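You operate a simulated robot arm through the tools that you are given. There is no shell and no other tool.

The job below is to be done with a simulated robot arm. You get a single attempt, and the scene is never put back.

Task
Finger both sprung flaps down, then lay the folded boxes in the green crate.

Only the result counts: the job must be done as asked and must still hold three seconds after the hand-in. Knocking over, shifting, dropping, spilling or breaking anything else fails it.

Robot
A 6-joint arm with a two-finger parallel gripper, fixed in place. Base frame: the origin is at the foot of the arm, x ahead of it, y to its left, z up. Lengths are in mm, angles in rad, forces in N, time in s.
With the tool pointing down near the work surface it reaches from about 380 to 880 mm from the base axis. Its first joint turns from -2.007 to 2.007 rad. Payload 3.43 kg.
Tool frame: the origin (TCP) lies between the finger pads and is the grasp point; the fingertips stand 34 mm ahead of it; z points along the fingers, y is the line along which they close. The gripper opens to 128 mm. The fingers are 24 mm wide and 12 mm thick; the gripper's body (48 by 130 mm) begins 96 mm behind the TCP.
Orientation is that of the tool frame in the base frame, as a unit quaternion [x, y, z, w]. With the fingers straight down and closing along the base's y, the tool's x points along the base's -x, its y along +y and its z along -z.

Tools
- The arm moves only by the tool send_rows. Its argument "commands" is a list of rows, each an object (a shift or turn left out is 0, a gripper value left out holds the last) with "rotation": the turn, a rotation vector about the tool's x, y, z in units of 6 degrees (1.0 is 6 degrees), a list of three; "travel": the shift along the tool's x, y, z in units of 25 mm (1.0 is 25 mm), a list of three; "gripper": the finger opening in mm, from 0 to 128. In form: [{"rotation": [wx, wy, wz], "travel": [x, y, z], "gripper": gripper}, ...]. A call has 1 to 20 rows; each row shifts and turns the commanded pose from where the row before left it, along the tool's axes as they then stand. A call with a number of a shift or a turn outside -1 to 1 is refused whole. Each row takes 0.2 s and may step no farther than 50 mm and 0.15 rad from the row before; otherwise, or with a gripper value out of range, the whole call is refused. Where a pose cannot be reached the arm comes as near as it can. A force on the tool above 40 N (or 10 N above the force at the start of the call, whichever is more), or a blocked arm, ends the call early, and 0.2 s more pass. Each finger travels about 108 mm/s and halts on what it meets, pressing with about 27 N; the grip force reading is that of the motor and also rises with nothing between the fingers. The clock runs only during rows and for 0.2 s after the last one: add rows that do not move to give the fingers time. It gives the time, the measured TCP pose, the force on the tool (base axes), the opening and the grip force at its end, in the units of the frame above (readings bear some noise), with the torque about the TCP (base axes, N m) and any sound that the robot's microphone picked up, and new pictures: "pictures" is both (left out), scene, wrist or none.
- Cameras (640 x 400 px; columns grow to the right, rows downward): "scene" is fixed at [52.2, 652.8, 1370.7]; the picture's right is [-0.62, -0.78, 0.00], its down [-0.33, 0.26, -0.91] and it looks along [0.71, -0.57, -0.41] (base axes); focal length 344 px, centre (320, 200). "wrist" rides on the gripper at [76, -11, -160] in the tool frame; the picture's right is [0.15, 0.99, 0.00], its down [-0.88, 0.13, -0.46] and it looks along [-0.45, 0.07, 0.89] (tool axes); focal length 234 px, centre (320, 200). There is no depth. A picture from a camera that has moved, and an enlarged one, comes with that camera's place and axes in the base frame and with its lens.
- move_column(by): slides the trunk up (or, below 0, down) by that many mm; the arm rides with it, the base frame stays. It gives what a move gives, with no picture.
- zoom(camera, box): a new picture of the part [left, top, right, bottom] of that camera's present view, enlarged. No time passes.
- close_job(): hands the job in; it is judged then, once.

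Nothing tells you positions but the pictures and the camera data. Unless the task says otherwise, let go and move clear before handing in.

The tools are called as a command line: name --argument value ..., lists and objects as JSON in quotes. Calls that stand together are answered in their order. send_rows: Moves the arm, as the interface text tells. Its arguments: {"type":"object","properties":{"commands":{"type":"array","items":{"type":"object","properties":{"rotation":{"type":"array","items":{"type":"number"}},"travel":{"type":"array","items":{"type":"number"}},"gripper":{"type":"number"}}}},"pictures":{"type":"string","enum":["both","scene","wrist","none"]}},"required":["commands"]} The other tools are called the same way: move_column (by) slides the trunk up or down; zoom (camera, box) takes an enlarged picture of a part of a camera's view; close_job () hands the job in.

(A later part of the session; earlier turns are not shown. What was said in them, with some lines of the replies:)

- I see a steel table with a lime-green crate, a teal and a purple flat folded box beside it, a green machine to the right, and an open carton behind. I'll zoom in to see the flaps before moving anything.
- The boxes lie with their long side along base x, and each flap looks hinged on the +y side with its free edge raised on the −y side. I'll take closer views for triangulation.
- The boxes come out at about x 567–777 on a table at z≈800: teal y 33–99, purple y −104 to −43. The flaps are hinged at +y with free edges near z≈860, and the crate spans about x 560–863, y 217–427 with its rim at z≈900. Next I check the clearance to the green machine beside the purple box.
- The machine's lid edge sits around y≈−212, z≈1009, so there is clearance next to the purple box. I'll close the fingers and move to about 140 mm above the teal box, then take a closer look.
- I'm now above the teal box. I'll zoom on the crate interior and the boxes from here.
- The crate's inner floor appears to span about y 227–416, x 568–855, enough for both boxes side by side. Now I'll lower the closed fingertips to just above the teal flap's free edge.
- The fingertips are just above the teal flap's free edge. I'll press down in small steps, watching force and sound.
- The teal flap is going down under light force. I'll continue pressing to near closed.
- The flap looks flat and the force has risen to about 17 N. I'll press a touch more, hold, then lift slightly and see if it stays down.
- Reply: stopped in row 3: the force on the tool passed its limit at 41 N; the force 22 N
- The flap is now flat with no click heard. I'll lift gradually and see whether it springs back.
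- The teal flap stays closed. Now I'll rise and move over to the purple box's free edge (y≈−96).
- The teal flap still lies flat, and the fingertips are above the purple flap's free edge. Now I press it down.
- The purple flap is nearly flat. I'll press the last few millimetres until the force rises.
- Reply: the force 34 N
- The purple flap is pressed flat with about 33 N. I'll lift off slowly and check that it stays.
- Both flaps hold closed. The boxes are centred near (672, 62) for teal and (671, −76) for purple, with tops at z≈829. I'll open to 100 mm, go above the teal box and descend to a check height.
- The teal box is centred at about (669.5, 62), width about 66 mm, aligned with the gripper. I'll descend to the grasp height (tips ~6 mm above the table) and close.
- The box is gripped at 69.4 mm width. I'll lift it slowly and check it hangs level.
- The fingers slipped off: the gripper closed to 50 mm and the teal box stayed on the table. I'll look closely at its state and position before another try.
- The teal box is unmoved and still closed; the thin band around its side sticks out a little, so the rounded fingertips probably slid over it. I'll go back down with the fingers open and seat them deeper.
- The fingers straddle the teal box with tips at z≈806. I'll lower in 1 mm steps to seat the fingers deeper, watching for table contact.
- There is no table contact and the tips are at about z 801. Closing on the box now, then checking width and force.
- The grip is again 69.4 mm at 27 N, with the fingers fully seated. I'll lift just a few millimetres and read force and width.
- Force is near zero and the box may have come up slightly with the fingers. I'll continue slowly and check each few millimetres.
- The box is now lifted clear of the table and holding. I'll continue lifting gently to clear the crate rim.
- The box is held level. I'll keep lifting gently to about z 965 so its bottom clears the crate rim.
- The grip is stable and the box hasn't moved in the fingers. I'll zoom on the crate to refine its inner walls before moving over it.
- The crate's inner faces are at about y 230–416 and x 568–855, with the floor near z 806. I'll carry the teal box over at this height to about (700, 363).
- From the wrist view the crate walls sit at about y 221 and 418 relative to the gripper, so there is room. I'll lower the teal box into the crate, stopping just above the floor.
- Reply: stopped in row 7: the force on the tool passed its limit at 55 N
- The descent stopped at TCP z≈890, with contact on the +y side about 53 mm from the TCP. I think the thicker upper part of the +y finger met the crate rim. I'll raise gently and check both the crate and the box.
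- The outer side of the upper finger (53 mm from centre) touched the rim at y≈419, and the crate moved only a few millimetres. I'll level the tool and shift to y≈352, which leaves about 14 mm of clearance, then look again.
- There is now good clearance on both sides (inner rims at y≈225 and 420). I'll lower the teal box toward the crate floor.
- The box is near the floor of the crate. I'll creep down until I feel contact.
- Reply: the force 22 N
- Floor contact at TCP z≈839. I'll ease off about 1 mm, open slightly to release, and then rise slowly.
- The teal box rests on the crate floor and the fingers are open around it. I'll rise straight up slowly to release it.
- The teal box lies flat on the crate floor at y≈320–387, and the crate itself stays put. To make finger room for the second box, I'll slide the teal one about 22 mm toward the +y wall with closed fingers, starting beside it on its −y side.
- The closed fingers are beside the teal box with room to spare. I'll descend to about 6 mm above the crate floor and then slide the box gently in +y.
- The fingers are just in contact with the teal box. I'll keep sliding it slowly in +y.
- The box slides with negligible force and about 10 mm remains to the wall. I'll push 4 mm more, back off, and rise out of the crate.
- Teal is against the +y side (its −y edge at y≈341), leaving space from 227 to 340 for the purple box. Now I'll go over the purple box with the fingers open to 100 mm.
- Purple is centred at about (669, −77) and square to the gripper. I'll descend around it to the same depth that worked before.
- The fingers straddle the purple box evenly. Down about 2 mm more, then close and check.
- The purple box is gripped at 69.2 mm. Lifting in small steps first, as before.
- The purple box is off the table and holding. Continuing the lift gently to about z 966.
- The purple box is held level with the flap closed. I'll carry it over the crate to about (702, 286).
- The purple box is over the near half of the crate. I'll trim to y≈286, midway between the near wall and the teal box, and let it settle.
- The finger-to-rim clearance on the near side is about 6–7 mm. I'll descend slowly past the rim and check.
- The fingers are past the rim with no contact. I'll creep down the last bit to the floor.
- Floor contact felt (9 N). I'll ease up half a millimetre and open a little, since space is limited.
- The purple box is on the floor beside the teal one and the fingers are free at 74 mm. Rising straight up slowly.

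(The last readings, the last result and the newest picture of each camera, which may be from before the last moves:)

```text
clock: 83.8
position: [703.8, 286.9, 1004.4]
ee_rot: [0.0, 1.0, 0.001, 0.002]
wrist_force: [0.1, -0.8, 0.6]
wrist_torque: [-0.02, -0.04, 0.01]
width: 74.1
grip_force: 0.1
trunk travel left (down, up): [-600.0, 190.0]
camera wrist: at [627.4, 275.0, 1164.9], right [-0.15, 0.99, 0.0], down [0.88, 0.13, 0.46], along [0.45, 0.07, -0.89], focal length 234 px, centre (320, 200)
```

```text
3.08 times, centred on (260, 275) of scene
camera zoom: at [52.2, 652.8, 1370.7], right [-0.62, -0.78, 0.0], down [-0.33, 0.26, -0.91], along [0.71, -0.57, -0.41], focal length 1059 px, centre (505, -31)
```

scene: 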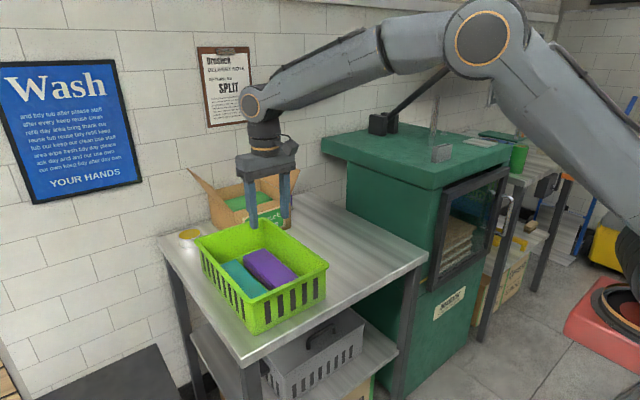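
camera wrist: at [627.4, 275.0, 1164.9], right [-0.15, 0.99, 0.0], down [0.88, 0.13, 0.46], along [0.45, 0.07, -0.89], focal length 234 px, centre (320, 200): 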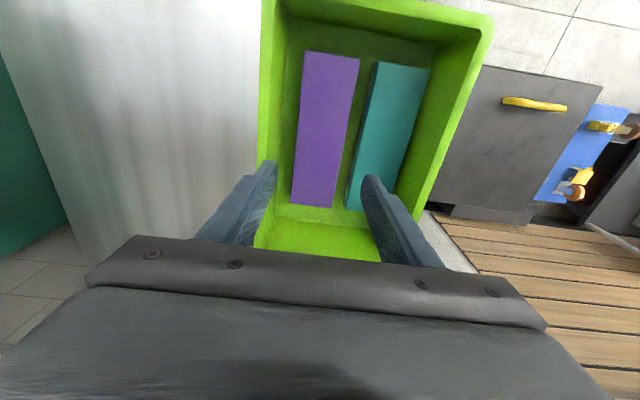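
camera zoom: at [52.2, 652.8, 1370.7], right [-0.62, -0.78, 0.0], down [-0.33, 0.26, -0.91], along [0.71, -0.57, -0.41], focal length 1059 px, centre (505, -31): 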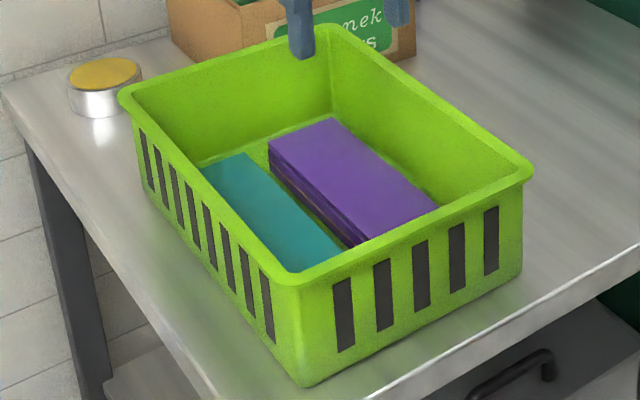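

Both boxes lie flat side by side in the crate with their flaps closed. I'll move the arm up and clear, then take a last look.

send_rows --commands '[{"travel": [0, 0, -1]}, {"travel": [0, 0, -1]}, {"travel": [0, 0, -1]}, {"travel": [0.5, -0.8, -0.5]}, {"travel": [0.8, -1, 0]}, {"travel": [0.8, -1, 0]}, {"travel": [0.8, -1, 0]}, {"travel": [0.8, -1, 0]}, {"travel": [0.8, -1, 0]}, {"travel": [0.8, -1, 0]}, {"travel": [0.5, -1, 0]}, {"travel": [0, -1, 0]}, {}, {}]' --pictures "both"

zoom --camera "scene" --box '[185, 210, 335, 340]'

zoom --camera "scene" --box '[140, 140, 460, 340]'

```text
clock: 86.8
position: [558.7, 64.2, 1091.3]
ee_rot: [-0.001, 1.0, 0.001, 0.002]
wrist_force: [0.5, -0.3, -0.3]
wrist_torque: [-0.03, 0.0, 0.01]
width: 74.0
grip_force: 0.0
trunk travel left (down, up): [-600.0, 190.0]
camera wrist: at [482.0, 54.0, 1251.4], right [-0.15, 0.99, 0.0], down [0.88, 0.13, 0.46], along [0.45, 0.07, -0.89], focal length 234 px, centre (320, 200)
```

scene: 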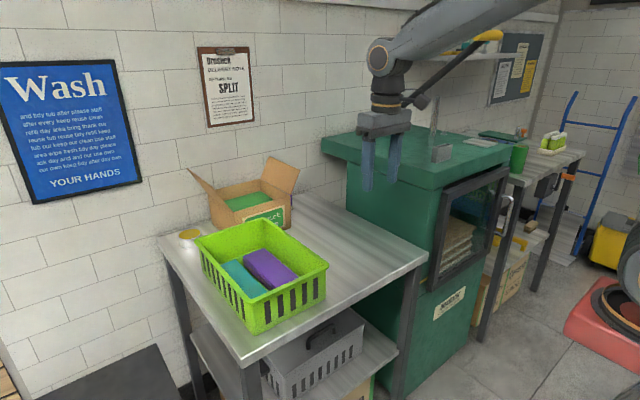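
wrist: 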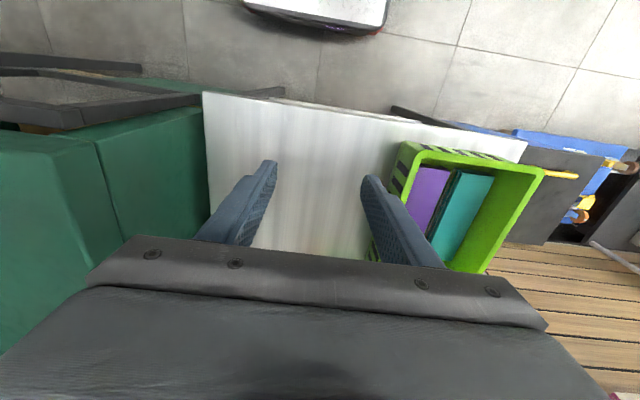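

```text
3.08 times, centred on (260, 275) of scene
camera zoom: at [52.2, 652.8, 1370.7], right [-0.62, -0.78, 0.0], down [-0.33, 0.26, -0.91], along [0.71, -0.57, -0.41], focal length 1059 px, centre (505, -31)
```

zoom: 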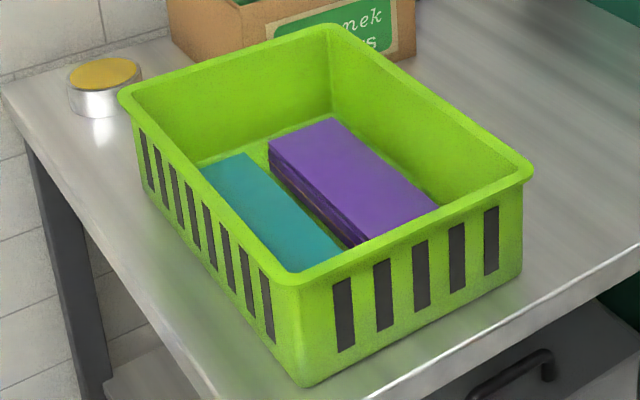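

```text
2.00 times, centred on (300, 240) of scene
camera zoom: at [52.2, 652.8, 1370.7], right [-0.62, -0.78, 0.0], down [-0.33, 0.26, -0.91], along [0.71, -0.57, -0.41], focal length 688 px, centre (360, 120)
```

zoom: 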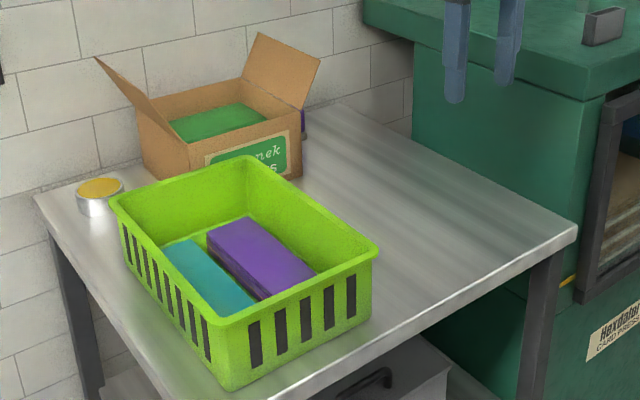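

Both flaps are down and holding, and both boxes lie flat on the crate floor. The crate moved a few millimetres when a finger touched its rim; nothing else looks disturbed. The arm is clear with the gripper empty, so I'm handing in.

close_job

```text
The job is handed in.
```

Both flaps are pressed down and have stayed closed. The teal and purple boxes now lie flat, side by side, on the floor of the green crate. The job is handed in; I have not seen the judging result.

Three things went less than smoothly:

- **Crate nudge:** while lowering the teal box, the upper part of one finger met the crate rim and the arm stopped at 55 N. The crate shifted by what I estimate as 3–6 mm, and I left it there rather than risk moving it further.
- **First grip:** the first attempt to lift the teal box slipped, and the box stayed in place on the table. A deeper grip held.
- **Teal box slide:** once it was in the crate, I slid the teal box about 20 mm toward the far wall to make finger room for the purple one.

Nothing else looks disturbed, and the arm finished empty and clear of the table.
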